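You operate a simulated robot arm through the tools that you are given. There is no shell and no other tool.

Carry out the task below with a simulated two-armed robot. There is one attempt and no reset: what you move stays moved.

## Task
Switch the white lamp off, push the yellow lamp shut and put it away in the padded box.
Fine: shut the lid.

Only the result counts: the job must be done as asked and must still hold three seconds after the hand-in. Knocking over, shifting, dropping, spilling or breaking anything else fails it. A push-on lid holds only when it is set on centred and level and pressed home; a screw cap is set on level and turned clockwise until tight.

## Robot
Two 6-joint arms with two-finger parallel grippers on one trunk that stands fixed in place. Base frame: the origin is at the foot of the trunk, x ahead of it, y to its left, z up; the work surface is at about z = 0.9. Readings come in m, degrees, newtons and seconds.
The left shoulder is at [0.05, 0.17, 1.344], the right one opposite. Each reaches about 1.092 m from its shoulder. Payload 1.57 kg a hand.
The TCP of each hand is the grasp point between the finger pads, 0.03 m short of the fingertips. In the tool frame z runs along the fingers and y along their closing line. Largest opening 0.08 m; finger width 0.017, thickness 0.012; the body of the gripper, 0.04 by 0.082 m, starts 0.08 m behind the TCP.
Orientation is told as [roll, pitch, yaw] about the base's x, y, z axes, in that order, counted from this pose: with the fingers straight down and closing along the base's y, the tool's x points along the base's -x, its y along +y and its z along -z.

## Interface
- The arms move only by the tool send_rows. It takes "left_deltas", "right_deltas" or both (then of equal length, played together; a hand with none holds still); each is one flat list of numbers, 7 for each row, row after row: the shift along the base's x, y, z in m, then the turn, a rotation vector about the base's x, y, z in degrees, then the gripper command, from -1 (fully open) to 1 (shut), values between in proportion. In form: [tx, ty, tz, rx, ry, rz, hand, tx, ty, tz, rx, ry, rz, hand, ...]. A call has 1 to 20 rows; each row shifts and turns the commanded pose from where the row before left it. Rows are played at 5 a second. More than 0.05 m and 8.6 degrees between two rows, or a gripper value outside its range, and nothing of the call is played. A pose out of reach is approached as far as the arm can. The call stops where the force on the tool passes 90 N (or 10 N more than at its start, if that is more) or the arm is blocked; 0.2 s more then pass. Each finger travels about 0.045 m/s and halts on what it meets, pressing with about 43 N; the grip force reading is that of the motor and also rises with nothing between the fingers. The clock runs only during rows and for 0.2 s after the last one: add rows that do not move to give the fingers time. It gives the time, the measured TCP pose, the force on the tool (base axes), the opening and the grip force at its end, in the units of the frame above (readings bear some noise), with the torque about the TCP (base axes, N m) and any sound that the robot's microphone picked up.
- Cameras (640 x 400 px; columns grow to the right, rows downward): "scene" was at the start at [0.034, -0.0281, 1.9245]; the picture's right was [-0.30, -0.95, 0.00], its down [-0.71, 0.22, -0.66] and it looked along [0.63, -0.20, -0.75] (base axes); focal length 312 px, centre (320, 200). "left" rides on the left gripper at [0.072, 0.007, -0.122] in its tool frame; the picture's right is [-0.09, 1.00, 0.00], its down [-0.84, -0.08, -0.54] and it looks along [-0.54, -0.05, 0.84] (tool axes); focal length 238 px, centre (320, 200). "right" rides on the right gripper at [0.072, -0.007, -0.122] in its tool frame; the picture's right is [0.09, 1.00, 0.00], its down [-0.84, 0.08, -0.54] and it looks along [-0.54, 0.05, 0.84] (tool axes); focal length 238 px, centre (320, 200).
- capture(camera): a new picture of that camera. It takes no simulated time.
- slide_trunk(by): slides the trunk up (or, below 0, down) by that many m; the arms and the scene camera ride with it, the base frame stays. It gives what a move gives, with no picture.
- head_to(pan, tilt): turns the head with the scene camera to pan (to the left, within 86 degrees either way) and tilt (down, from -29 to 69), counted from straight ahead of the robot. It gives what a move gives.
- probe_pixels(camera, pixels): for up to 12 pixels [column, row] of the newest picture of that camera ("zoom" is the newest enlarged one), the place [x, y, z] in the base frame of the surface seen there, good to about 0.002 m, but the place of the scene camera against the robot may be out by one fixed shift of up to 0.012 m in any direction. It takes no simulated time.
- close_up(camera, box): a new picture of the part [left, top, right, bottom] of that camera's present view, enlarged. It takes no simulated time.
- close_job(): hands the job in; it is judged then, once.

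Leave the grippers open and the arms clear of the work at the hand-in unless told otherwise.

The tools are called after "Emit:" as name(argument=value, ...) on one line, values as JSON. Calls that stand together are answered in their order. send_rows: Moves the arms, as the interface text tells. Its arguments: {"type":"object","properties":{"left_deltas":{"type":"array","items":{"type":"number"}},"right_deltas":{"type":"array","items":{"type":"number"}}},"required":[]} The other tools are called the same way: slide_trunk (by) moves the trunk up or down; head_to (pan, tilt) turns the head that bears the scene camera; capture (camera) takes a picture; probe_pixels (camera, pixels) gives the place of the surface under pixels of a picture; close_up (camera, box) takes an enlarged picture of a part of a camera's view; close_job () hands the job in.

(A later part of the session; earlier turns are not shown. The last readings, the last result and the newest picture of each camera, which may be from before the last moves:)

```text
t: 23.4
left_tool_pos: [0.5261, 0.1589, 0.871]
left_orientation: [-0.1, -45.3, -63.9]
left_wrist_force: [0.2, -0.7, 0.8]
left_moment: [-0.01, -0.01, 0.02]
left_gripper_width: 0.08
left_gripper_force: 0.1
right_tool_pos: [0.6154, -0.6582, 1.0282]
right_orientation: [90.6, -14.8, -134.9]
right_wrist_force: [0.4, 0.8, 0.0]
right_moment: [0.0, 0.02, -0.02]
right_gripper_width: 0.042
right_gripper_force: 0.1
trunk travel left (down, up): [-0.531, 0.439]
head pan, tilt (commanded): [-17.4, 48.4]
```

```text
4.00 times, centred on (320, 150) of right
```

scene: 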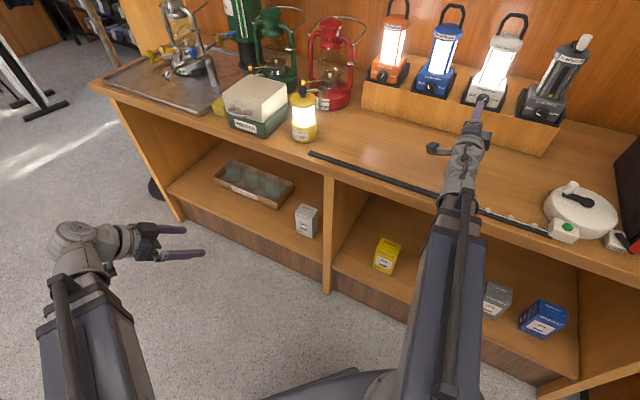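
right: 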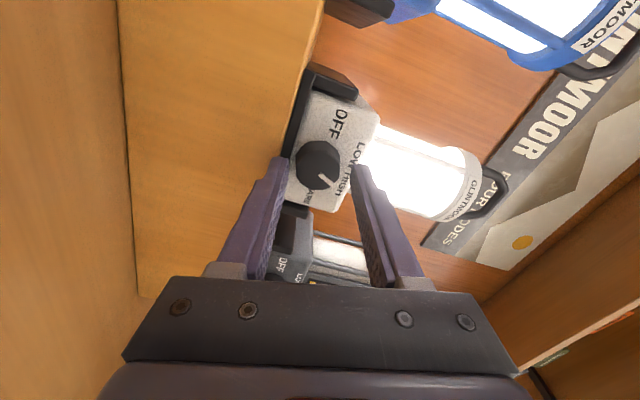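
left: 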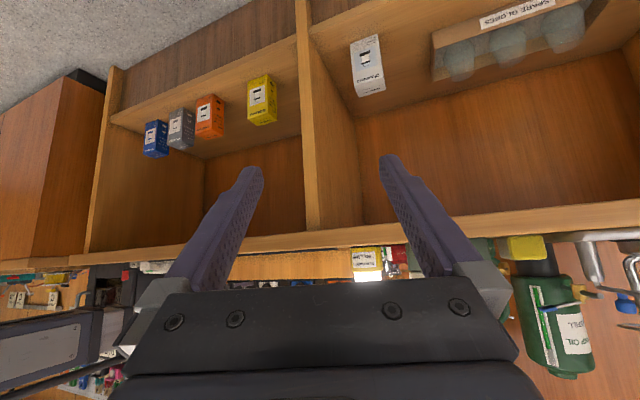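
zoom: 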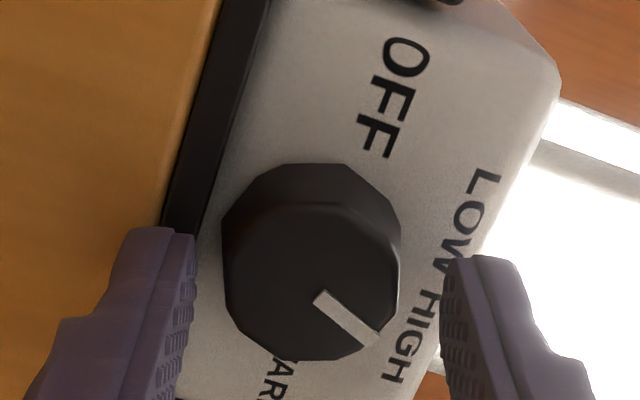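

The fingers flank the knob evenly, with the tips about 9 mm past its face. I'll close on it.

Emit:
send_rows(right_deltas=[0, 0, 0, 0, 0, 0, 0.4, 0, 0, 0, 0, 0, 0, 0.6, 0, 0, 0, 0, 0, 0, 0.6, 0, 0, 0, 0, 0, 0, 0.6])

Emit:
close_up(camera="right", box=[240, 100, 400, 200])

```text
t: 24.4
left_tool_pos: [0.5262, 0.1584, 0.8709]
left_orientation: [-0.1, -45.1, -63.8]
left_wrist_force: [0.2, -0.7, -0.3]
left_moment: [0.02, -0.04, 0.02]
left_gripper_width: 0.0797
left_gripper_force: 0.1
right_tool_pos: [0.6146, -0.6577, 1.0293]
right_orientation: [90.7, -14.6, -134.9]
right_wrist_force: [-0.5, -0.5, -0.7]
right_moment: [0.06, 0.08, -0.03]
right_gripper_width: 0.0298
right_gripper_force: 39.6
trunk travel left (down, up): [-0.531, 0.439]
head pan, tilt (commanded): [-17.4, 48.4]
```

```text
4.00 times, centred on (320, 150) of right
```

zoom: 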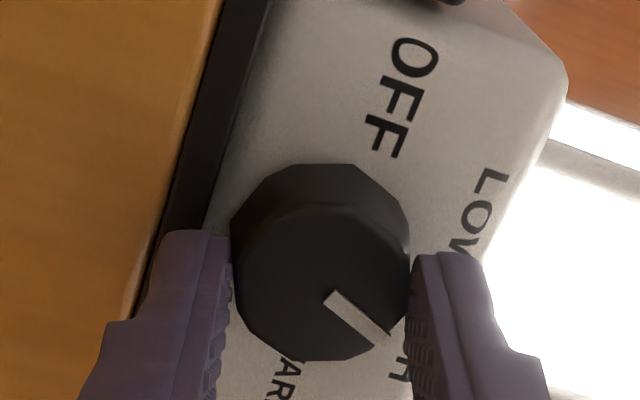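

The knob is gripped at 0.0298 m wide with 40 N. I'll turn it anticlockwise, as seen from the front, by 45° first.

Emit:
send_rows(right_deltas=[0, 0, 0, -5.3, 5.3, 0, 0.6, 0, 0, 0, -5.3, 5.3, 0, 0.6, 0, 0, 0, -5.3, 5.3, 0, 0.6, 0, 0, 0, -5.3, 5.3, 0, 0.6, 0, 0, 0, -5.3, 5.3, 0, 0.6, 0, 0, 0, -5.3, 5.3, 0, 0.6, 0, 0, 0, 0, 0, 0, 0.6])

Emit:
close_up(camera="right", box=[240, 100, 400, 200])

Emit:
capture(camera="scene")

```text
t: 26.0
left_tool_pos: [0.527, 0.1588, 0.8706]
left_orientation: [-0.1, -45.3, -63.9]
left_wrist_force: [-0.7, 0.1, -0.5]
left_moment: [-0.02, 0.0, 0.02]
left_gripper_width: 0.0801
left_gripper_force: 0.0
right_tool_pos: [0.6151, -0.6576, 1.028]
right_orientation: [91.0, -59.7, -135.0]
right_wrist_force: [-0.6, 1.9, 1.5]
right_moment: [-0.26, -0.26, -0.09]
right_gripper_width: 0.03
right_gripper_force: 39.1
trunk travel left (down, up): [-0.531, 0.439]
head pan, tilt (commanded): [-17.4, 48.4]
```

```text
4.00 times, centred on (320, 150) of right
```

zoom: 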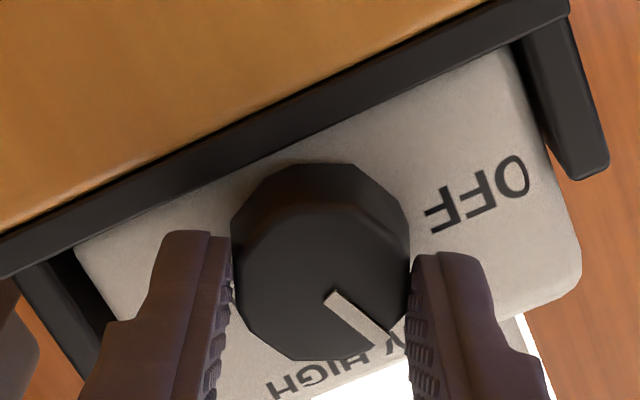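

```text
taken
```

scene: 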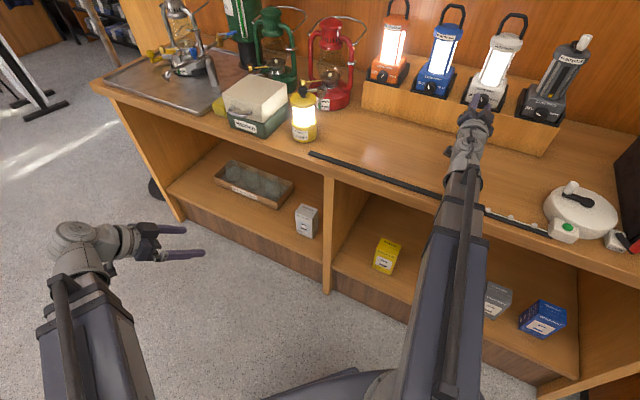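

The knob turns with the hand: the mark is now at LOW and the lamp looks dimmer. I'll turn another 45° to OFF.

Emit:
send_rows(right_deltas=[0, 0, 0, -5.3, 5.3, 0, 0.6, 0, 0, 0, -5.3, 5.3, 0, 0.6, 0, 0, 0, -5.3, 5.3, 0, 0.6, 0, 0, 0, -5.3, 5.3, 0, 0.6, 0, 0, 0, -5.3, 5.3, 0, 0.6, 0, 0, 0, -5.3, 5.3, 0, 0.6, 0, 0, 0, 0, 0, 0, 0.6])

Emit:
close_up(camera="right", box=[240, 100, 400, 200])

Emit:
capture(camera="scene")

```text
t: 27.6
left_tool_pos: [0.5246, 0.1597, 0.8705]
left_orientation: [-0.1, -45.2, -63.8]
left_wrist_force: [-0.1, 0.9, -0.7]
left_moment: [-0.02, -0.04, 0.03]
left_gripper_width: 0.0799
left_gripper_force: 0.1
right_tool_pos: [0.6143, -0.657, 1.026]
right_orientation: [-89.4, -75.3, 45.2]
right_wrist_force: [-0.6, 8.1, 5.7]
right_moment: [0.31, -0.12, 0.23]
right_gripper_width: 0.0298
right_gripper_force: 39.4
right hand out of reach, approached as far as the arm can: row 6
trunk travel left (down, up): [-0.531, 0.439]
head pan, tilt (commanded): [-17.4, 48.4]
```

```text
4.00 times, centred on (320, 150) of right
```

zoom: 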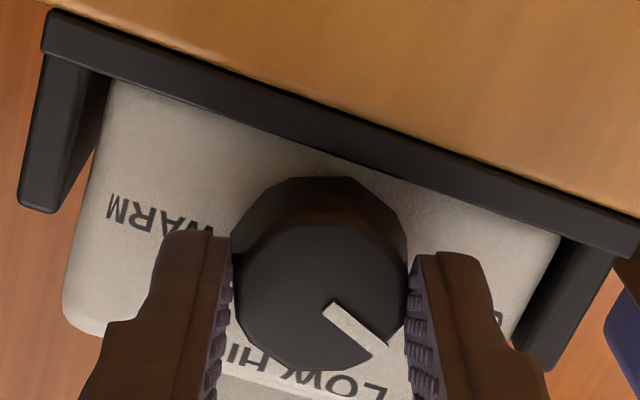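

```text
taken
```

scene: 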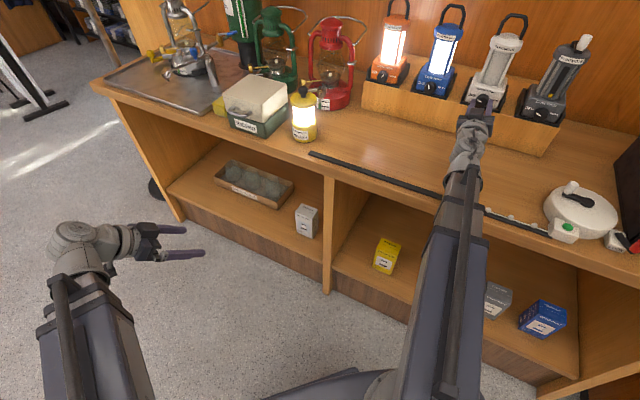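

The white lamp is dark in the scene view at (495,65), and a slight counter-torque suggests the end stop. I'll open, back straight out and check the mark.

Emit:
send_rows(right_deltas=[0, 0, 0, 0, 0, 0, 0.0, 0, 0, 0, 0, 0, 0, -0.1, 0, 0, 0, 0, 0, 0, -0.1, -0.012, 0.012, 0, 0, 0, 0, -0.1, -0.012, 0.012, 0, 0, 0, 0, -0.1, -0.013, 0.013, 0, 0, 0, 0, -0.1, -0.013, 0.013, 0, 0, 0, 0, -0.1, 0, 0, 0, 0, 0, 0, -0.1])

Emit:
capture(camera="right")

Emit:
close_up(camera="scene", box=[420, 20, 580, 140])

```text
t: 29.4
left_tool_pos: [0.5266, 0.1595, 0.8707]
left_orientation: [0.0, -45.3, -64.0]
left_wrist_force: [-0.4, 0.4, -0.7]
left_moment: [0.01, 0.02, -0.01]
left_gripper_width: 0.0801
left_gripper_force: 0.0
right_tool_pos: [0.5652, -0.6078, 1.0239]
right_orientation: [-89.0, -75.4, 44.8]
right_wrist_force: [-0.3, -0.8, -0.5]
right_moment: [0.02, 0.02, -0.01]
right_gripper_width: 0.0439
right_gripper_force: 0.0
trunk travel left (down, up): [-0.531, 0.439]
head pan, tilt (commanded): [-17.4, 48.4]
```

```text
taken
```

right: 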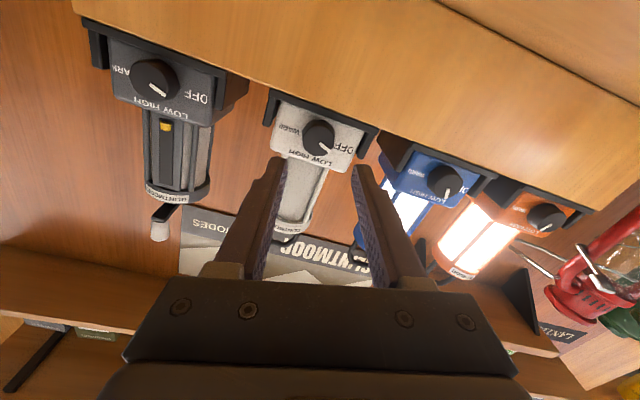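

```text
3.33 times, centred on (500, 80) of scene
```

zoom: 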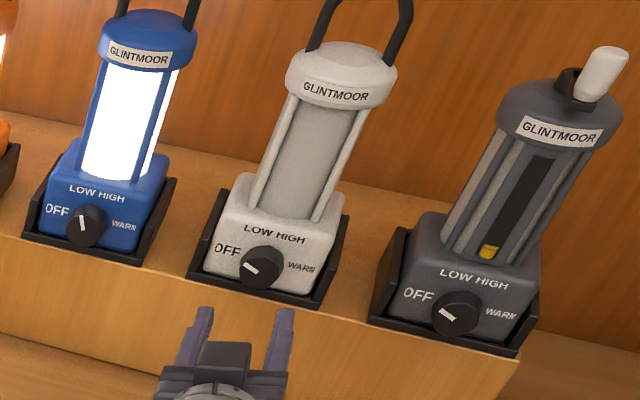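

The white lamp is out and its mark points at OFF, like the grey lamp's. I'll zoom in to compare the two angles.

Emit:
close_up(camera="scene", box=[465, 70, 561, 130])

Emit:
close_up(camera="right", box=[260, 90, 388, 170])

Emit:
close_up(camera="right", box=[90, 30, 218, 110])

```text
6.67 times, centred on (513, 100) of scene
```

zoom: 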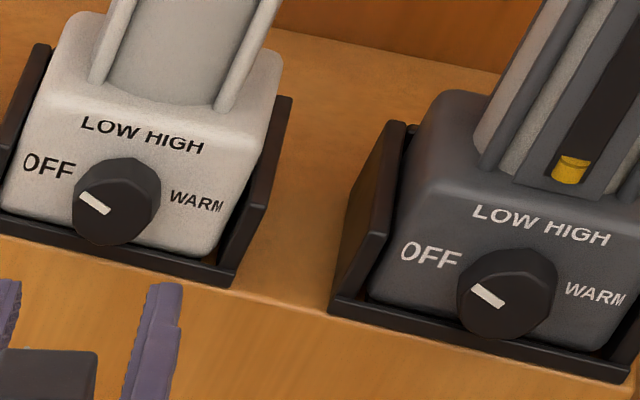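

```text
5.00 times, centred on (324, 130) of right
```

zoom: 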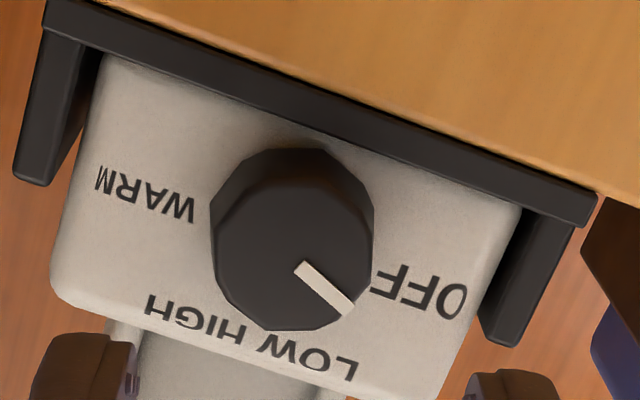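

```text
5.00 times, centred on (154, 70) of right
```

zoom: 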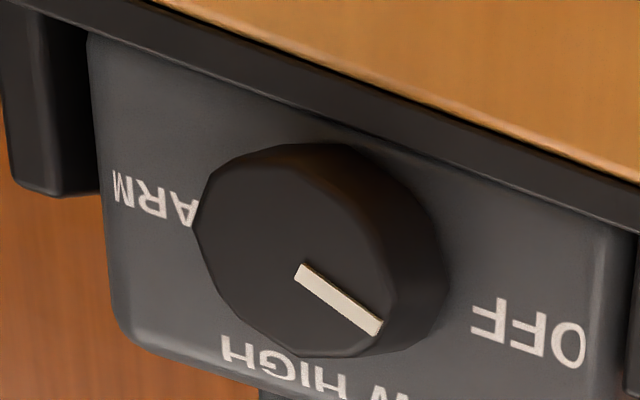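

Both marks match, so the white lamp is off. Next is the yellow lamp. I'll raise the trunk 0.37 m so both hands are well above everything, then bring the right hand back to fingers-down.

Emit:
slide_trunk(by=0.37)

```text
t: 32.9
left_tool_pos: [0.5255, 0.1581, 1.2411]
left_orientation: [-0.1, -45.2, -63.8]
left_wrist_force: [-0.4, -0.5, 0.3]
left_moment: [-0.01, -0.02, -0.01]
left_gripper_width: 0.0798
left_gripper_force: 0.1
right_tool_pos: [0.5651, -0.6074, 1.3954]
right_orientation: [-89.0, -75.4, 44.9]
right_wrist_force: [-0.5, 0.7, -0.2]
right_moment: [-0.01, 0.03, 0.04]
right_gripper_width: 0.0441
right_gripper_force: 0.1
trunk travel left (down, up): [-0.901, 0.069]
head pan, tilt (commanded): [-17.4, 48.4]
```

Now I'll roll the right hand back to 0° and swing the fingers down, letting the TCP sink as the wrist height requires.

Emit:
send_rows(right_deltas=[0, 0, 0, 5.16, -5.16, 0, -0.1, 0, 0, 0, 5.16, -5.16, 0, -0.1, 0, 0, -0.0306, 5.657, 5.657, 0, -0.1, 0, 0, -0.0299, 5.657, 5.657, 0, -0.1, 0, 0, -0.0286, 5.657, 5.657, 0, -0.1, 0, 0, -0.0268, 5.657, 5.657, 0, -0.1, 0, 0, -0.0245, 5.657, 5.657, 0, -0.1, 0, 0, -0.0217, 5.657, 5.657, 0, -0.1, 0, 0, -0.0185, 5.657, 5.657, 0, -0.1, 0, 0, -0.0149, 5.657, 5.657, 0, -0.1, 0, 0, -0.011, 5.657, 5.657, 0, -0.1, 0, 0, -0.0069, 5.657, 5.657, 0, -0.1, 0, 0, -0.0027, 5.657, 5.657, 0, -0.1, 0, 0, 0, 0, 0, 0, -0.1])

```text
t: 35.9
left_tool_pos: [0.5264, 0.1594, 1.2418]
left_orientation: [-0.2, -45.2, -63.9]
left_wrist_force: [0.2, 0.2, -1.3]
left_moment: [0.0, -0.01, 0.02]
left_gripper_width: 0.0801
left_gripper_force: 0.0
right_tool_pos: [0.5632, -0.608, 1.1758]
right_orientation: [0.8, -1.9, -45.0]
right_wrist_force: [0.1, 0.7, 0.1]
right_moment: [-0.03, 0.01, 0.0]
right_gripper_width: 0.0438
right_gripper_force: 0.0
right hand out of reach, approached as far as the arm can: row 3, 4
trunk travel left (down, up): [-0.901, 0.069]
head pan, tilt (commanded): [-17.4, 48.4]
```

Fingers are down again. I'll carry the right hand across, well above the counter, to just in front of the yellow lamp so its camera can look at the lamp and the box.

Emit:
send_rows(right_deltas=[0.0143, 0.0435, 0, 0, 0, 0, -0.1, 0.0143, 0.0435, 0, -0.3, 0.6, 0, -0.1, 0.0143, 0.0435, 0, -0.3, 0.6, 0, -0.1, 0.0143, 0.0435, 0, 0, 0, 0, -0.1, 0.0143, 0.0435, 0, 0, 0, 0, -0.1, 0.0143, 0.0435, 0, 0, 0, 0, -0.1, 0.0143, 0.0435, 0, 0, 0, 0, -0.1, 0.0143, 0.0435, 0, 0, 0, 0, -0.1, 0.0143, 0.0435, 0, 0, 0, 0, -0.1, 0.0143, 0.0435, 0, 0, 0, 0, -0.1, 0.0143, 0.0435, 0, 0, 0, 0, -0.1, 0, 0, 0, 0, 0, 0, -0.1])

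Emit:
capture(camera="right")

Emit:
capture(camera="scene")

```text
t: 38.5
left_tool_pos: [0.5267, 0.1581, 1.2418]
left_orientation: [0.0, -45.1, -63.9]
left_wrist_force: [-0.7, 0.0, 0.3]
left_moment: [0.02, 0.02, 0.0]
left_gripper_width: 0.0798
left_gripper_force: 0.1
right_tool_pos: [0.7223, -0.1319, 1.1764]
right_orientation: [-0.5, -1.6, -45.1]
right_wrist_force: [0.3, -0.1, 0.4]
right_moment: [0.03, -0.02, 0.0]
right_gripper_width: 0.0441
right_gripper_force: 0.1
right hand out of reach, approached as far as the arm can: row 3
trunk travel left (down, up): [-0.901, 0.069]
head pan, tilt (commanded): [-17.4, 48.4]
```

```text
taken
```

right: 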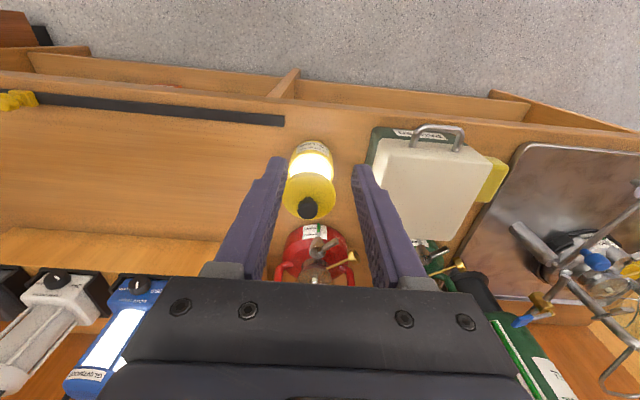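

```text
taken
```

scene: 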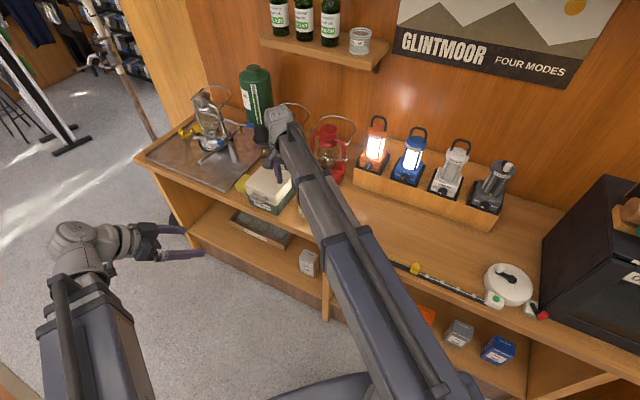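

The right camera shows the yellow lamp at (310,185) and the padded box at (430,180), with its handle at the front. I'll zoom on both and probe.

Emit:
close_up(camera="right", box=[270, 120, 366, 230])

Emit:
probe_pixels(camera="right", pixels=[[308, 208], [300, 190], [325, 190], [312, 180], [290, 200], [332, 200], [312, 160], [312, 147], [295, 165], [330, 165], [340, 130], [312, 136]])

Emit:
close_up(camera="right", box=[360, 110, 520, 250])

Emit:
probe_pixels(camera="right", pixels=[[378, 140], [385, 145], [480, 150], [487, 162], [440, 225], [455, 236], [385, 210], [437, 128], [412, 140], [458, 150], [375, 133], [430, 180]])

```text
3.64 times, centred on (318, 175) of right
```

zoom: 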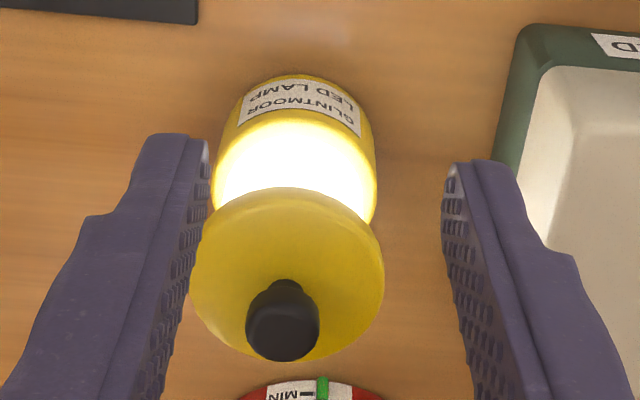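

```text
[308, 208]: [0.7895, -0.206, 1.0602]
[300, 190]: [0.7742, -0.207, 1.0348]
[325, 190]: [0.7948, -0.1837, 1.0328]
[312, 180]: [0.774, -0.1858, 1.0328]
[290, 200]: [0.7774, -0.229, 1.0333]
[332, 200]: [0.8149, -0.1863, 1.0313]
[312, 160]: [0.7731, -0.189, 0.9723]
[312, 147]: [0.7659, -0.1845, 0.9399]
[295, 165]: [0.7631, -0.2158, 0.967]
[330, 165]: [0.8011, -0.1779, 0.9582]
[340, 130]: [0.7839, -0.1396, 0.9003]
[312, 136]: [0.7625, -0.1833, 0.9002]
```

```text
2.86 times, centred on (440, 180) of right
```

zoom: 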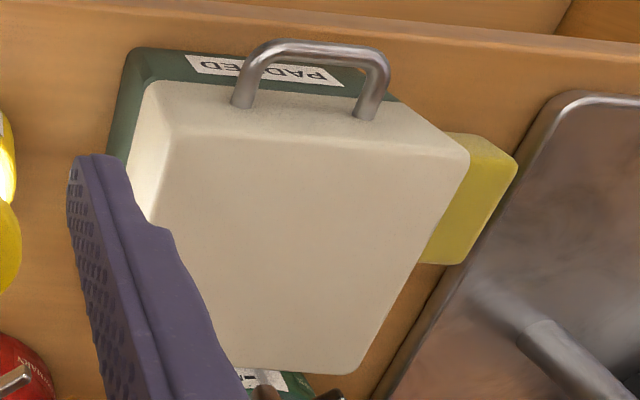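

```text
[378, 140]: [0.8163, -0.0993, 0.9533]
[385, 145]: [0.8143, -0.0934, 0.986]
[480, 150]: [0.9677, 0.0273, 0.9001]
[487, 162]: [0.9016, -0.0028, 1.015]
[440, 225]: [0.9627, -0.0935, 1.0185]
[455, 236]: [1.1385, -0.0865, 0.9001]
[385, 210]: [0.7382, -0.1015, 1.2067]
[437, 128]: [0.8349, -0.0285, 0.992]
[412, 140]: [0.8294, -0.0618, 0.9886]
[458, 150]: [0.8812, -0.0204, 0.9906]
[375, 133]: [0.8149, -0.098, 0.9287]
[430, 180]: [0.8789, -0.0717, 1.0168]
```

The lamp's axis is at about (0.791,-0.206) and its black knob tops out near z 1.062. The red lantern stands close behind it, so before lowering I'll check how near that lantern's upper parts come, using the left camera.

Emit:
capture(camera="left")

Emit:
close_up(camera="scene", box=[220, 80, 380, 230])

```text
taken
```

left: 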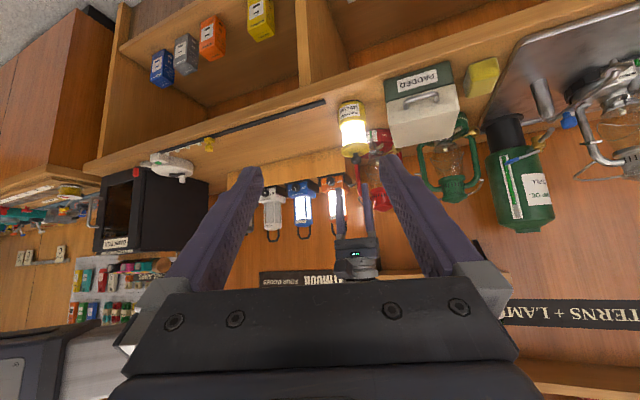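

```text
2.67 times, centred on (300, 155) of scene
```

zoom: 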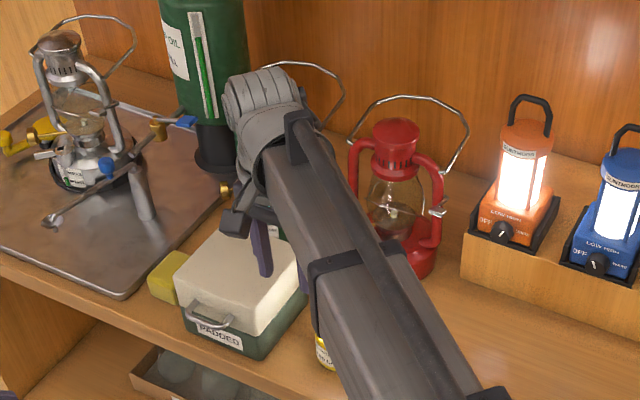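

Emit:
probe_pixels(camera="zoom", pixels=[[395, 135], [395, 160], [365, 150], [425, 165], [435, 195], [355, 110], [440, 105], [410, 250], [465, 130], [400, 205], [345, 150], [395, 98]])

Emit:
close_up(camera="left", box=[320, 60, 500, 210])

```text
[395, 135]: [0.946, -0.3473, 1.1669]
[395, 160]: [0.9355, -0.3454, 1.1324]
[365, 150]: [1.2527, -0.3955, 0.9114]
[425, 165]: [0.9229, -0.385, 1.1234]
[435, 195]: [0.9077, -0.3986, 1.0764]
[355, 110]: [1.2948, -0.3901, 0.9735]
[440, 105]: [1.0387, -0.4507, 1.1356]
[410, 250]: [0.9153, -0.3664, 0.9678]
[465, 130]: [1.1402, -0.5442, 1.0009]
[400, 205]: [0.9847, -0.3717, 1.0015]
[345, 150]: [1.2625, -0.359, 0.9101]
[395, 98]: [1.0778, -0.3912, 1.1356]
```

```text
2.67 times, centred on (410, 135) of left
```

zoom: 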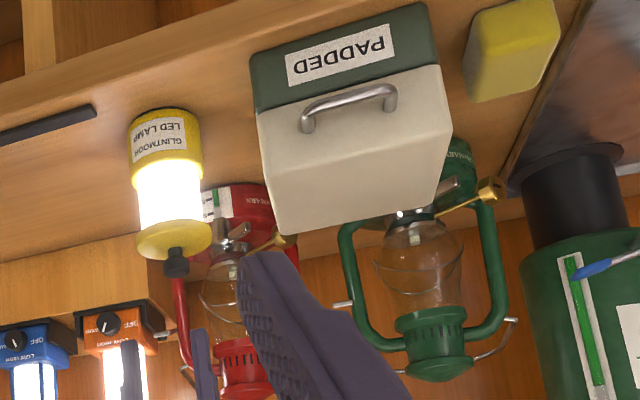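

The red lantern's parts start about 0.15 m behind the lamp's axis, so there is room. I'll close the right fingers, straighten the small tilt, and centre over the lamp's black knob.

Emit:
send_rows(right_deltas=[0.0227, -0.0247, 0, 0.75, 0.39, 0, 1, 0.0227, -0.0247, 0, 0.75, 0.39, 0, 1, 0.0228, -0.0247, 0, 0, 0, 0, 1, 0, 0, 0, 0, 0, 0, 1, 0, 0, 0, 0, 0, 0, 1])

Emit:
capture(camera="right")

Emit:
close_up(camera="left", box=[320, 60, 500, 210])

```text
t: 39.7
left_tool_pos: [0.5269, 0.1592, 1.2407]
left_orientation: [-0.1, -45.1, -63.9]
left_wrist_force: [0.5, -0.4, 0.0]
left_moment: [0.0, 0.0, 0.02]
left_gripper_width: 0.0801
left_gripper_force: 0.0
right_tool_pos: [0.791, -0.2049, 1.1754]
right_orientation: [0.0, 0.2, -44.9]
right_wrist_force: [0.3, -0.2, 0.3]
right_moment: [0.0, -0.01, 0.02]
right_gripper_width: 0.0001
right_gripper_force: 20.7
trunk travel left (down, up): [-0.901, 0.069]
head pan, tilt (commanded): [-17.4, 48.4]
```

```text
taken
```

right: 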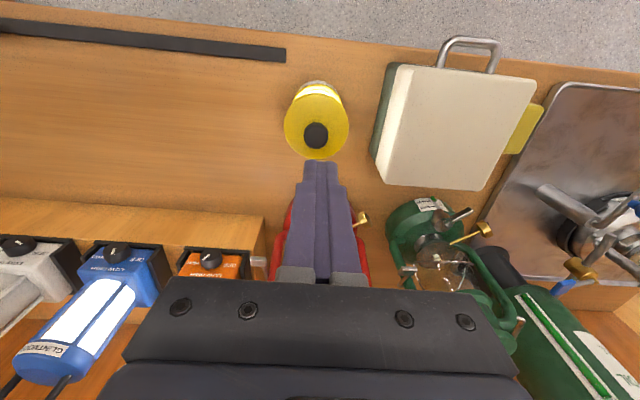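

```text
2.67 times, centred on (410, 135) of left
```

zoom: 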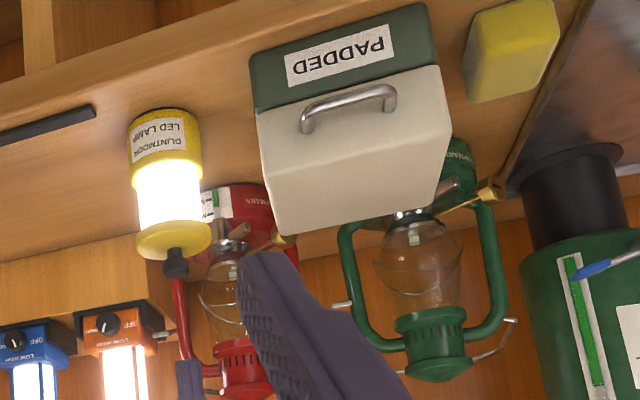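

The view from above is clear. I'll probe the knob's top at (316,135) and the cap edges to check the centring before lowering.

Emit:
probe_pixels(camera="right", pixels=[[316, 133], [316, 127], [308, 135], [324, 135], [290, 125], [342, 125], [316, 105], [316, 150], [316, 142], [316, 95]])

```text
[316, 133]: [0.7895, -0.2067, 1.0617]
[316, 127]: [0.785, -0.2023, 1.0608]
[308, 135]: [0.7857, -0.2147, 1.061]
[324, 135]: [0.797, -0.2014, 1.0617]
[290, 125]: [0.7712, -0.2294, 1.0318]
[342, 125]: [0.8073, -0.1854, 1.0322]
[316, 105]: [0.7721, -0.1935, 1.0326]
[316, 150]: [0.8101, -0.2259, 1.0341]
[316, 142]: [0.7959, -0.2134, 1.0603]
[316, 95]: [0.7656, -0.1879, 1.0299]
```

The knob's centre is (0.791,-0.208). I'll shift 3 mm and lower the trunk 0.078 m to just above contact.

Emit:
send_rows(right_deltas=[0, -0.003, 0, 0, 0, 0, 1, 0, 0, 0, 0, 0, 0, 1])

Emit:
slide_trunk(by=-0.078)

Emit:
capture(camera="right")

Emit:
close_up(camera="left", box=[300, 60, 500, 210])

```text
t: 40.3
left_tool_pos: [0.5273, 0.1587, 1.2408]
left_orientation: [-0.1, -45.2, -63.9]
left_wrist_force: [-1.2, -0.2, 0.0]
left_moment: [0.02, -0.01, 0.01]
left_gripper_width: 0.08
left_gripper_force: 0.0
right_tool_pos: [0.7898, -0.2086, 1.1757]
right_orientation: [0.0, 0.2, -44.9]
right_wrist_force: [0.2, 0.3, 0.1]
right_moment: [0.0, -0.01, -0.01]
right_gripper_width: 0.0002
right_gripper_force: 21.3
trunk travel left (down, up): [-0.901, 0.069]
head pan, tilt (commanded): [-17.4, 48.4]
```

```text
t: 41.5
left_tool_pos: [0.5259, 0.1586, 1.1624]
left_orientation: [-0.1, -45.2, -63.8]
left_wrist_force: [-0.5, -0.4, 0.3]
left_moment: [-0.02, 0.01, 0.0]
left_gripper_width: 0.0804
left_gripper_force: 0.1
right_tool_pos: [0.7909, -0.2084, 1.0977]
right_orientation: [0.0, 0.2, -44.9]
right_wrist_force: [0.5, 0.3, -0.5]
right_moment: [-0.01, -0.01, 0.03]
right_gripper_width: 0.0002
right_gripper_force: 20.7
trunk travel left (down, up): [-0.823, 0.147]
head pan, tilt (commanded): [-17.4, 48.4]
```

```text
taken
```

right: 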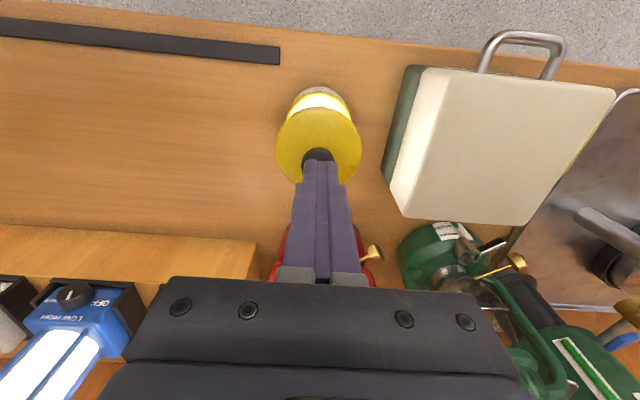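

```text
2.67 times, centred on (400, 135) of left
```

zoom: 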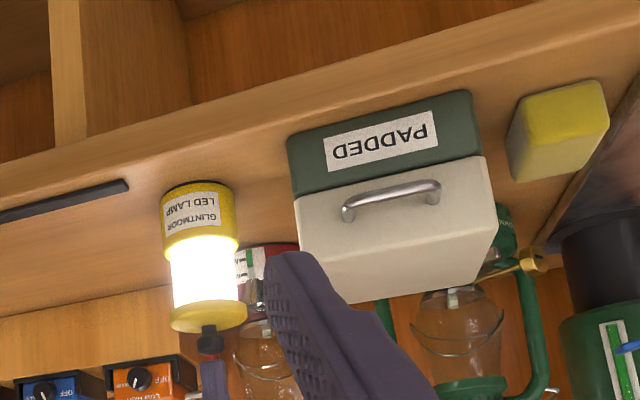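

The fingertips sit centred just above the black knob. I'll push down 0.02 m and read the force.

Emit:
slide_trunk(by=-0.02)

Emit:
close_up(camera="left", box=[300, 60, 500, 210])

```text
t: 42.2
left_tool_pos: [0.5255, 0.1582, 1.1432]
left_orientation: [0.0, -45.2, -64.0]
left_wrist_force: [0.0, 0.0, 0.4]
left_moment: [-0.02, 0.0, 0.0]
left_gripper_width: 0.08
left_gripper_force: 0.2
right_tool_pos: [0.7888, -0.2077, 1.0775]
right_orientation: [0.0, 0.1, -44.9]
right_wrist_force: [-1.0, 0.6, 0.2]
right_moment: [0.02, 0.04, 0.04]
right_gripper_width: 0.0002
right_gripper_force: 21.2
trunk travel left (down, up): [-0.803, 0.167]
head pan, tilt (commanded): [-17.4, 48.4]
```

```text
2.67 times, centred on (400, 135) of left
```

zoom: 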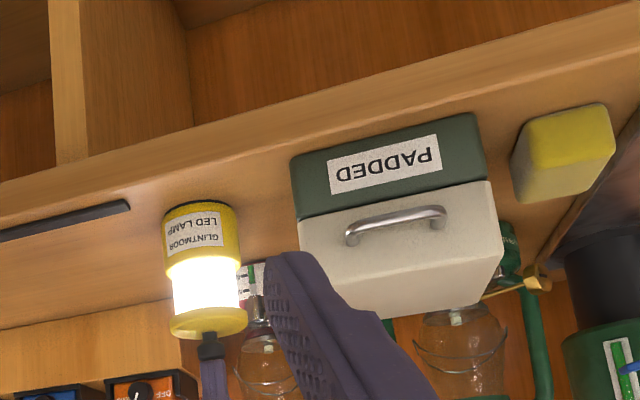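

The cap moves down with hardly any force. I'll continue in small steps.

Emit:
slide_trunk(by=-0.02)

Emit:
close_up(camera="left", box=[300, 60, 500, 210])

```text
t: 42.8
left_tool_pos: [0.5256, 0.1591, 1.1218]
left_orientation: [-0.1, -45.2, -63.9]
left_wrist_force: [0.3, -0.5, 0.0]
left_moment: [0.02, -0.03, -0.02]
left_gripper_width: 0.0801
left_gripper_force: 0.1
right_tool_pos: [0.7884, -0.2079, 1.0586]
right_orientation: [0.0, 0.2, -44.9]
right_wrist_force: [-0.1, 0.2, 0.0]
right_moment: [0.03, -0.01, 0.0]
right_gripper_width: 0.0
right_gripper_force: 21.6
trunk travel left (down, up): [-0.783, 0.187]
head pan, tilt (commanded): [-17.4, 48.4]
```

```text
2.67 times, centred on (400, 135) of left
```

zoom: 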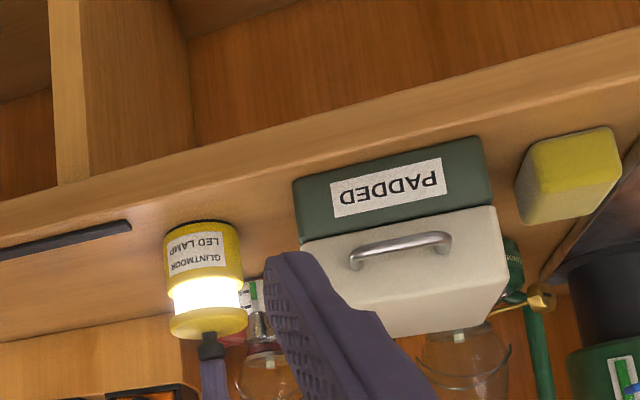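

The lit band is shrinking, so the lamp is closing. I'll go on with smaller steps.

Emit:
slide_trunk(by=-0.015)

Emit:
close_up(camera="left", box=[300, 60, 500, 210])

```text
t: 43.5
left_tool_pos: [0.527, 0.1589, 1.1082]
left_orientation: [0.0, -45.3, -63.8]
left_wrist_force: [-0.2, 0.1, -0.8]
left_moment: [0.03, -0.01, 0.03]
left_gripper_width: 0.0799
left_gripper_force: 0.0
right_tool_pos: [0.7897, -0.2086, 1.0429]
right_orientation: [0.0, 0.1, -44.9]
right_wrist_force: [-0.1, 1.0, -0.1]
right_moment: [-0.02, -0.03, 0.01]
right_gripper_width: 0.0003
right_gripper_force: 21.6
trunk travel left (down, up): [-0.768, 0.202]
head pan, tilt (commanded): [-17.4, 48.4]
```

```text
2.67 times, centred on (400, 135) of left
```

zoom: 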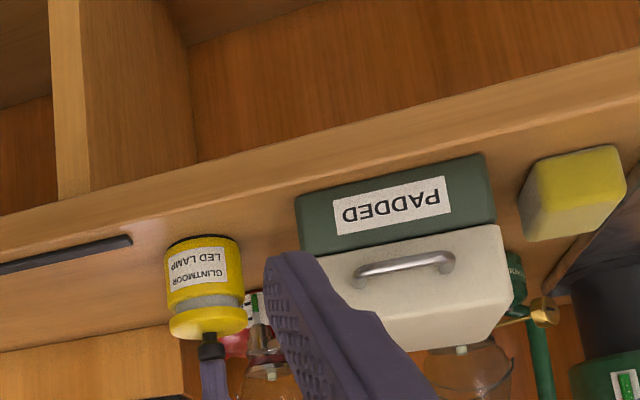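

The light has gone out and only a thin band is left. I'll push on in small steps until it meets resistance.

Emit:
slide_trunk(by=-0.007)

Emit:
close_up(camera="left", box=[320, 80, 440, 190])

```text
t: 44.0
left_tool_pos: [0.5253, 0.1588, 1.1008]
left_orientation: [-0.1, -45.1, -63.9]
left_wrist_force: [-0.5, 0.0, -0.5]
left_moment: [0.01, 0.01, -0.02]
left_gripper_width: 0.08
left_gripper_force: 0.2
right_tool_pos: [0.7893, -0.2076, 1.0351]
right_orientation: [0.0, 0.1, -44.9]
right_wrist_force: [-0.4, 1.0, -0.4]
right_moment: [0.03, 0.0, 0.01]
right_gripper_width: 0.0
right_gripper_force: 21.3
trunk travel left (down, up): [-0.761, 0.209]
head pan, tilt (commanded): [-17.4, 48.4]
```

```text
3.64 times, centred on (380, 135) of left
```

zoom: 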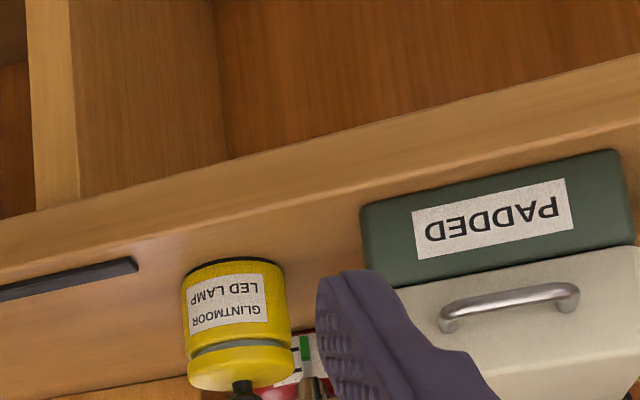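

A thin grey gap remains and there's still no resistance. I'll go down another 5 mm.

Emit:
slide_trunk(by=-0.005)

Emit:
close_up(camera="left", box=[320, 80, 440, 190])

```text
t: 44.6
left_tool_pos: [0.5259, 0.1585, 1.0954]
left_orientation: [-0.2, -45.1, -63.9]
left_wrist_force: [-0.1, -0.1, -0.1]
left_moment: [0.0, 0.03, 0.02]
left_gripper_width: 0.0801
left_gripper_force: 0.1
right_tool_pos: [0.7904, -0.2084, 1.0312]
right_orientation: [0.0, 0.2, -44.9]
right_wrist_force: [0.0, -0.1, 0.5]
right_moment: [-0.02, -0.02, 0.0]
right_gripper_width: 0.0
right_gripper_force: 20.7
trunk travel left (down, up): [-0.756, 0.214]
head pan, tilt (commanded): [-17.4, 48.4]
```

```text
3.64 times, centred on (380, 135) of left
```

zoom: 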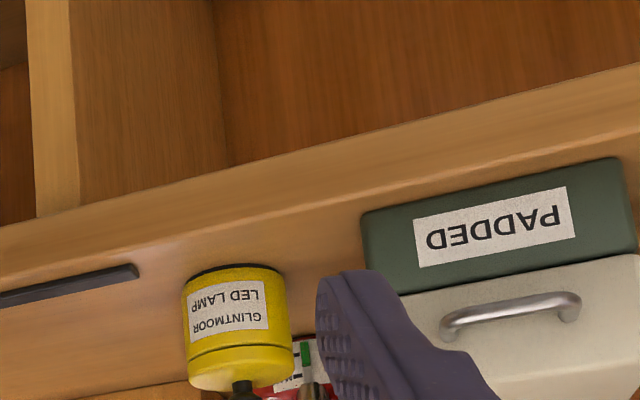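

It is nearly closed, with only a thin seam left. I'll push a few mm more, until the force shows it is home.

Emit:
slide_trunk(by=-0.004)

Emit:
close_up(camera="left", box=[320, 80, 440, 190])

```text
t: 45.1
left_tool_pos: [0.5246, 0.1599, 1.0936]
left_orientation: [0.0, -45.2, -63.9]
left_wrist_force: [0.0, -0.6, 0.5]
left_moment: [0.02, 0.02, 0.03]
left_gripper_width: 0.0798
left_gripper_force: 0.1
right_tool_pos: [0.7905, -0.2078, 1.0296]
right_orientation: [0.2, -0.1, -44.9]
right_wrist_force: [11.3, -3.6, 40.4]
right_moment: [-0.25, -0.47, 0.06]
right_gripper_width: 0.0
right_gripper_force: 21.6
trunk travel left (down, up): [-0.752, 0.218]
head pan, tilt (commanded): [-17.4, 48.4]
```

```text
3.64 times, centred on (380, 135) of left
```

zoom: 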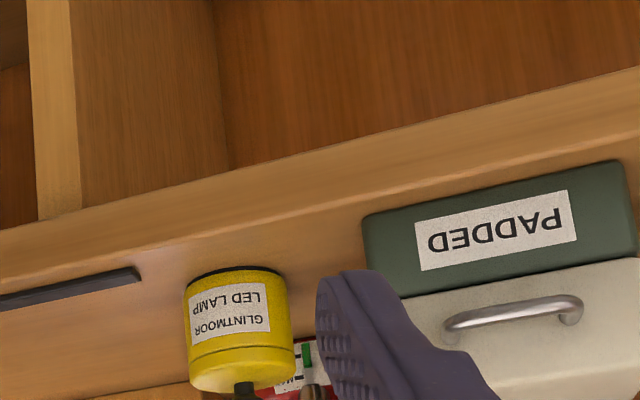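

The force jumped to 40 N, so the lamp is fully shut, with its knob top at z≈1.00. I'll raise the trunk and check that it stays shut.

Emit:
slide_trunk(by=0.16)

Emit:
capture(camera="right")

Emit:
capture(camera="left")

```text
t: 46.9
left_tool_pos: [0.5267, 0.1601, 1.2515]
left_orientation: [-0.2, -45.3, -63.9]
left_wrist_force: [0.2, 0.3, -0.4]
left_moment: [-0.02, 0.01, 0.01]
left_gripper_width: 0.0801
left_gripper_force: 0.1
right_tool_pos: [0.7899, -0.2081, 1.1868]
right_orientation: [0.0, 0.1, -44.9]
right_wrist_force: [0.7, 0.1, 0.6]
right_moment: [-0.02, -0.05, -0.01]
right_gripper_width: 0.0
right_gripper_force: 21.4
trunk travel left (down, up): [-0.912, 0.058]
head pan, tilt (commanded): [-17.4, 48.4]
```

```text
taken
```

right: 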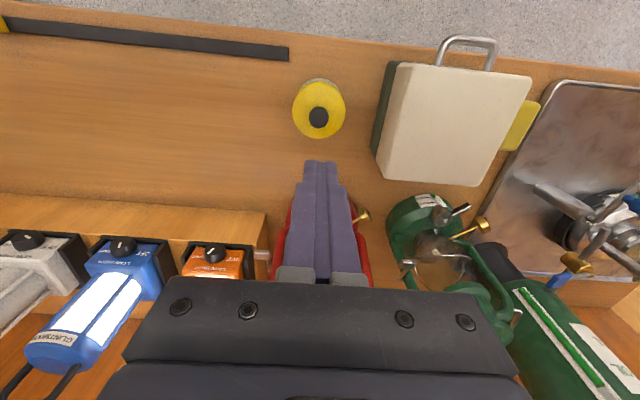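

```text
taken
```

left: 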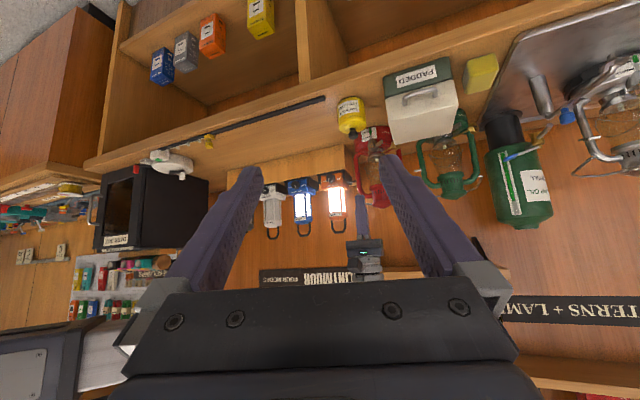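

The lamp is shut and stays dark. Before opening the box I want to see its back edge for hinges, so I'll raise the trunk a little more and turn the right camera to look along the shelf over the box from its right side.

Emit:
slide_trunk(by=0.05)

Emit:
send_rows(right_deltas=[0.006, 0, 0, 0, 0, 8.2, 1, 0.006, 0, 0, 0, 0, 8.2, 1, 0.006, 0, 0, 0, 0, 8.2, 1, 0.006, 0, 0, 0, 0, 8.2, 1, 0.006, 0, 0, 0, 0, 8.2, 1, 0.006, 0, 0, 0, 0, 8.2, 1, 0.006, 0, 0, 0, 0, 8.2, 1, 0.006, 0, 0, 0, 0, 8.2, 1, 0.006, 0, 0, 0, 0, 8.2, 1, 0.006, 0, 0, 0, 0, 8.2, 1, 0.006, 0, 0, 0, 0, 8, 1, 0, 0, 0, 0, 0, 0, 1])

Emit:
capture(camera="right")

```text
t: 47.8
left_tool_pos: [0.5267, 0.1584, 1.3011]
left_orientation: [-0.1, -45.2, -63.8]
left_wrist_force: [-0.5, -0.4, -0.8]
left_moment: [0.0, 0.02, -0.01]
left_gripper_width: 0.0802
left_gripper_force: 0.0
right_tool_pos: [0.7894, -0.2069, 1.2369]
right_orientation: [0.0, -0.1, -45.0]
right_wrist_force: [-0.1, -0.2, -0.4]
right_moment: [0.0, -0.01, -0.02]
right_gripper_width: 0.0002
right_gripper_force: 21.0
trunk travel left (down, up): [-0.962, 0.008]
head pan, tilt (commanded): [-17.4, 48.4]
```

```text
t: 50.4
left_tool_pos: [0.5269, 0.1586, 1.3016]
left_orientation: [-0.2, -45.2, -63.8]
left_wrist_force: [0.9, -0.7, -0.2]
left_moment: [0.01, 0.0, -0.02]
left_gripper_width: 0.0801
left_gripper_force: 0.1
right_tool_pos: [0.8551, -0.2083, 1.2371]
right_orientation: [0.0, 0.1, 45.2]
right_wrist_force: [0.8, -0.6, 0.0]
right_moment: [-0.02, -0.01, -0.02]
right_gripper_width: 0.0
right_gripper_force: 21.1
trunk travel left (down, up): [-0.962, 0.008]
head pan, tilt (commanded): [-17.4, 48.4]
```

```text
taken
```

right: 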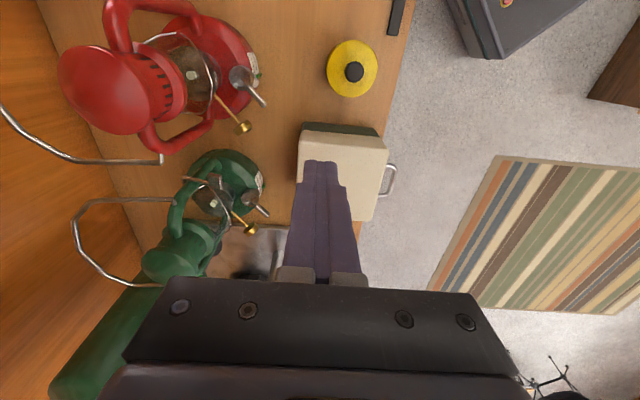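

Emit:
close_up(camera="right", box=[200, 100, 400, 240])

Emit:
probe_pixels(camera="right", pixels=[[303, 133], [297, 180], [303, 145], [383, 140], [386, 150], [378, 190], [370, 215], [305, 128], [380, 130], [260, 165], [265, 205], [245, 125]])

```text
2.86 times, centred on (300, 170) of right
```

zoom: 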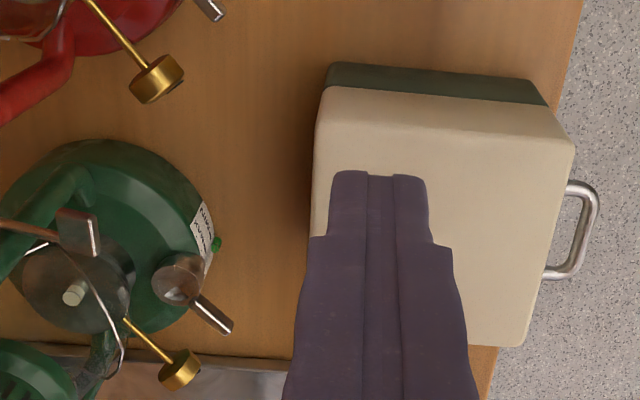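

```text
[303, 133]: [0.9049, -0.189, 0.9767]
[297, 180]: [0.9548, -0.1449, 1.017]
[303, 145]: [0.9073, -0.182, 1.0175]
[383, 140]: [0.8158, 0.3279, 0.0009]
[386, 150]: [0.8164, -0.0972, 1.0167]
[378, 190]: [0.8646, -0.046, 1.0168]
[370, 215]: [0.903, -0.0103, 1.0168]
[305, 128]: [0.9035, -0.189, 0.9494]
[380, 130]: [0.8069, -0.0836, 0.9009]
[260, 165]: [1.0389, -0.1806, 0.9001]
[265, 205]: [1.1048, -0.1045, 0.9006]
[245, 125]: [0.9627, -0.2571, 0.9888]
```

The box's back edge shows nothing unusual from here. With the handle on the lid's front face, I take it as hinged at the back, and I'll confirm that on a small lift. I'll zoom on the handle at (388,180) and probe its bar and the things behind the box.

Emit:
close_up(camera="right", box=[350, 140, 414, 220])

Emit:
probe_pixels(camera="right", pixels=[[394, 175], [394, 182], [391, 190], [386, 165], [383, 195], [268, 215], [262, 210], [247, 227], [243, 127], [265, 104], [262, 190], [272, 185]])

```text
5.00 times, centred on (382, 180) of right
```

zoom: 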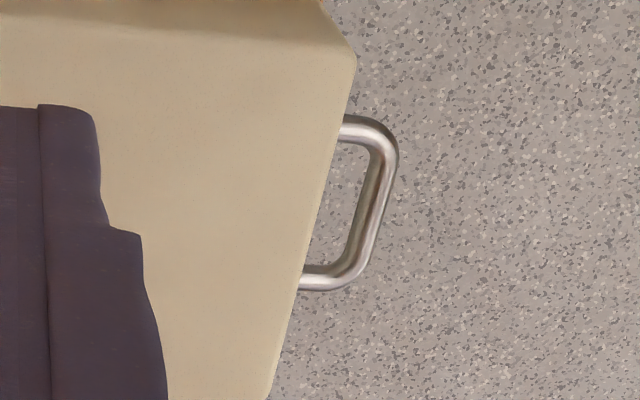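

```text
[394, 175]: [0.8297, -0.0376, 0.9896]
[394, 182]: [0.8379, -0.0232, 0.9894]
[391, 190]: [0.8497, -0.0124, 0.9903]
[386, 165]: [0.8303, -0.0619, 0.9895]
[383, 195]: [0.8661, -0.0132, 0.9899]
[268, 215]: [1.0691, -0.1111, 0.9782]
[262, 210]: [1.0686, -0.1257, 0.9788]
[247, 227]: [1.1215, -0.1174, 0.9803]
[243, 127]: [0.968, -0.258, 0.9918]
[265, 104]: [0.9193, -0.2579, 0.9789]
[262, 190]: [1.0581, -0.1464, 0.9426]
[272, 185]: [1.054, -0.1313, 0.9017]
```

The handle bar's centre is near u=0.575, n=-0.612, with its top at z 0.990, and there's a gap of about 0.03 m to the lid's face. Behind the box there's enough room for the lid to stand open. I'll level the left hand in front of the handle with its fingers closed, and park the right hand off the counter, out of the way.

Emit:
send_rows(left_deltas=[0.026, -0.0118, 0, 0, 0, 6.3, 1, 0.026, -0.0118, 0, 0, 0, 6.3, 1, 0.026, -0.0118, 0, 0, 0, 6.2, 1, 0.026, -0.0118, 0.0216, -5.3, -5.3, 0, 1, 0.026, -0.0118, 0.0239, -5.3, -5.3, 0, 1, 0.026, -0.0118, 0.0258, -5.3, -5.3, 0, 1, 0.026, -0.0118, 0.0273, -5.3, -5.3, 0, 1, 0.026, -0.0118, 0.0282, -5.3, -5.3, 0, 1, 0.025, -0.0116, 0.0287, -5.3, -5.3, 0, 1, 0, 0, 0, 0, 0, 0, 1], right_deltas=[-0.045, 0.004, 0, 0, 0, -5, 1, -0.045, 0.004, 0, 0, 0, -5, 1, -0.045, 0.004, 0, 0, 0, -5, 1, -0.045, 0.004, 0, 0, 0, -5, 1, -0.045, 0.004, 0, 0, 0, -5, 1, -0.045, 0.004, 0, 0, 0, -5, 1, -0.045, 0.004, 0, 0, 0, -5, 1, -0.045, 0.004, 0, 0, 0, -5, 1, -0.045, 0.004, 0, 0, 0, -5, 1, 0, 0, 0, 0, 0, 0, 1])

Emit:
capture(camera="left")

Emit:
capture(camera="scene")

```text
t: 52.6
left_tool_pos: [0.7602, 0.0543, 1.4573]
left_orientation: [147.3, -89.7, 167.6]
left_wrist_force: [0.2, -0.9, 0.3]
left_moment: [-0.03, 0.04, 0.0]
left_gripper_width: 0.0
left_gripper_force: 21.4
right_tool_pos: [0.4571, -0.1722, 1.2366]
right_orientation: [0.0, 0.2, 0.1]
right_wrist_force: [-0.1, 0.1, 0.0]
right_moment: [0.03, -0.01, -0.01]
right_gripper_width: 0.0
right_gripper_force: 21.4
right hand out of reach, approached as far as the arm can: row 9
trunk travel left (down, up): [-0.962, 0.008]
head pan, tilt (commanded): [-17.4, 48.4]
```

```text
taken
```

left: 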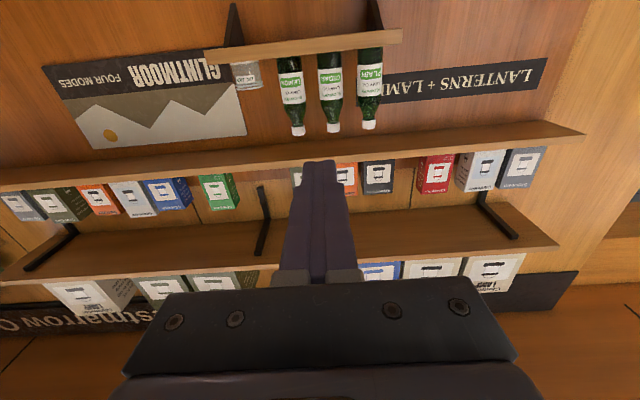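

```text
taken
```

scene: 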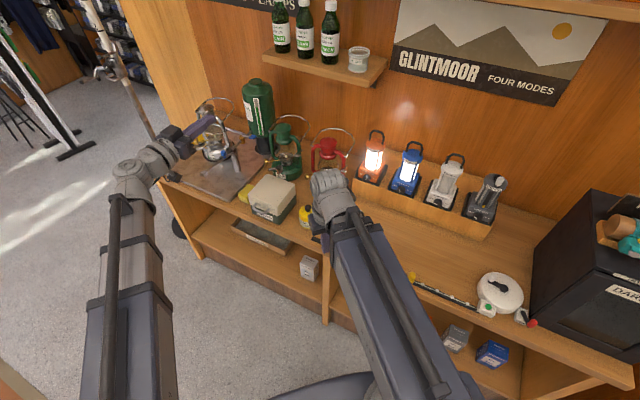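

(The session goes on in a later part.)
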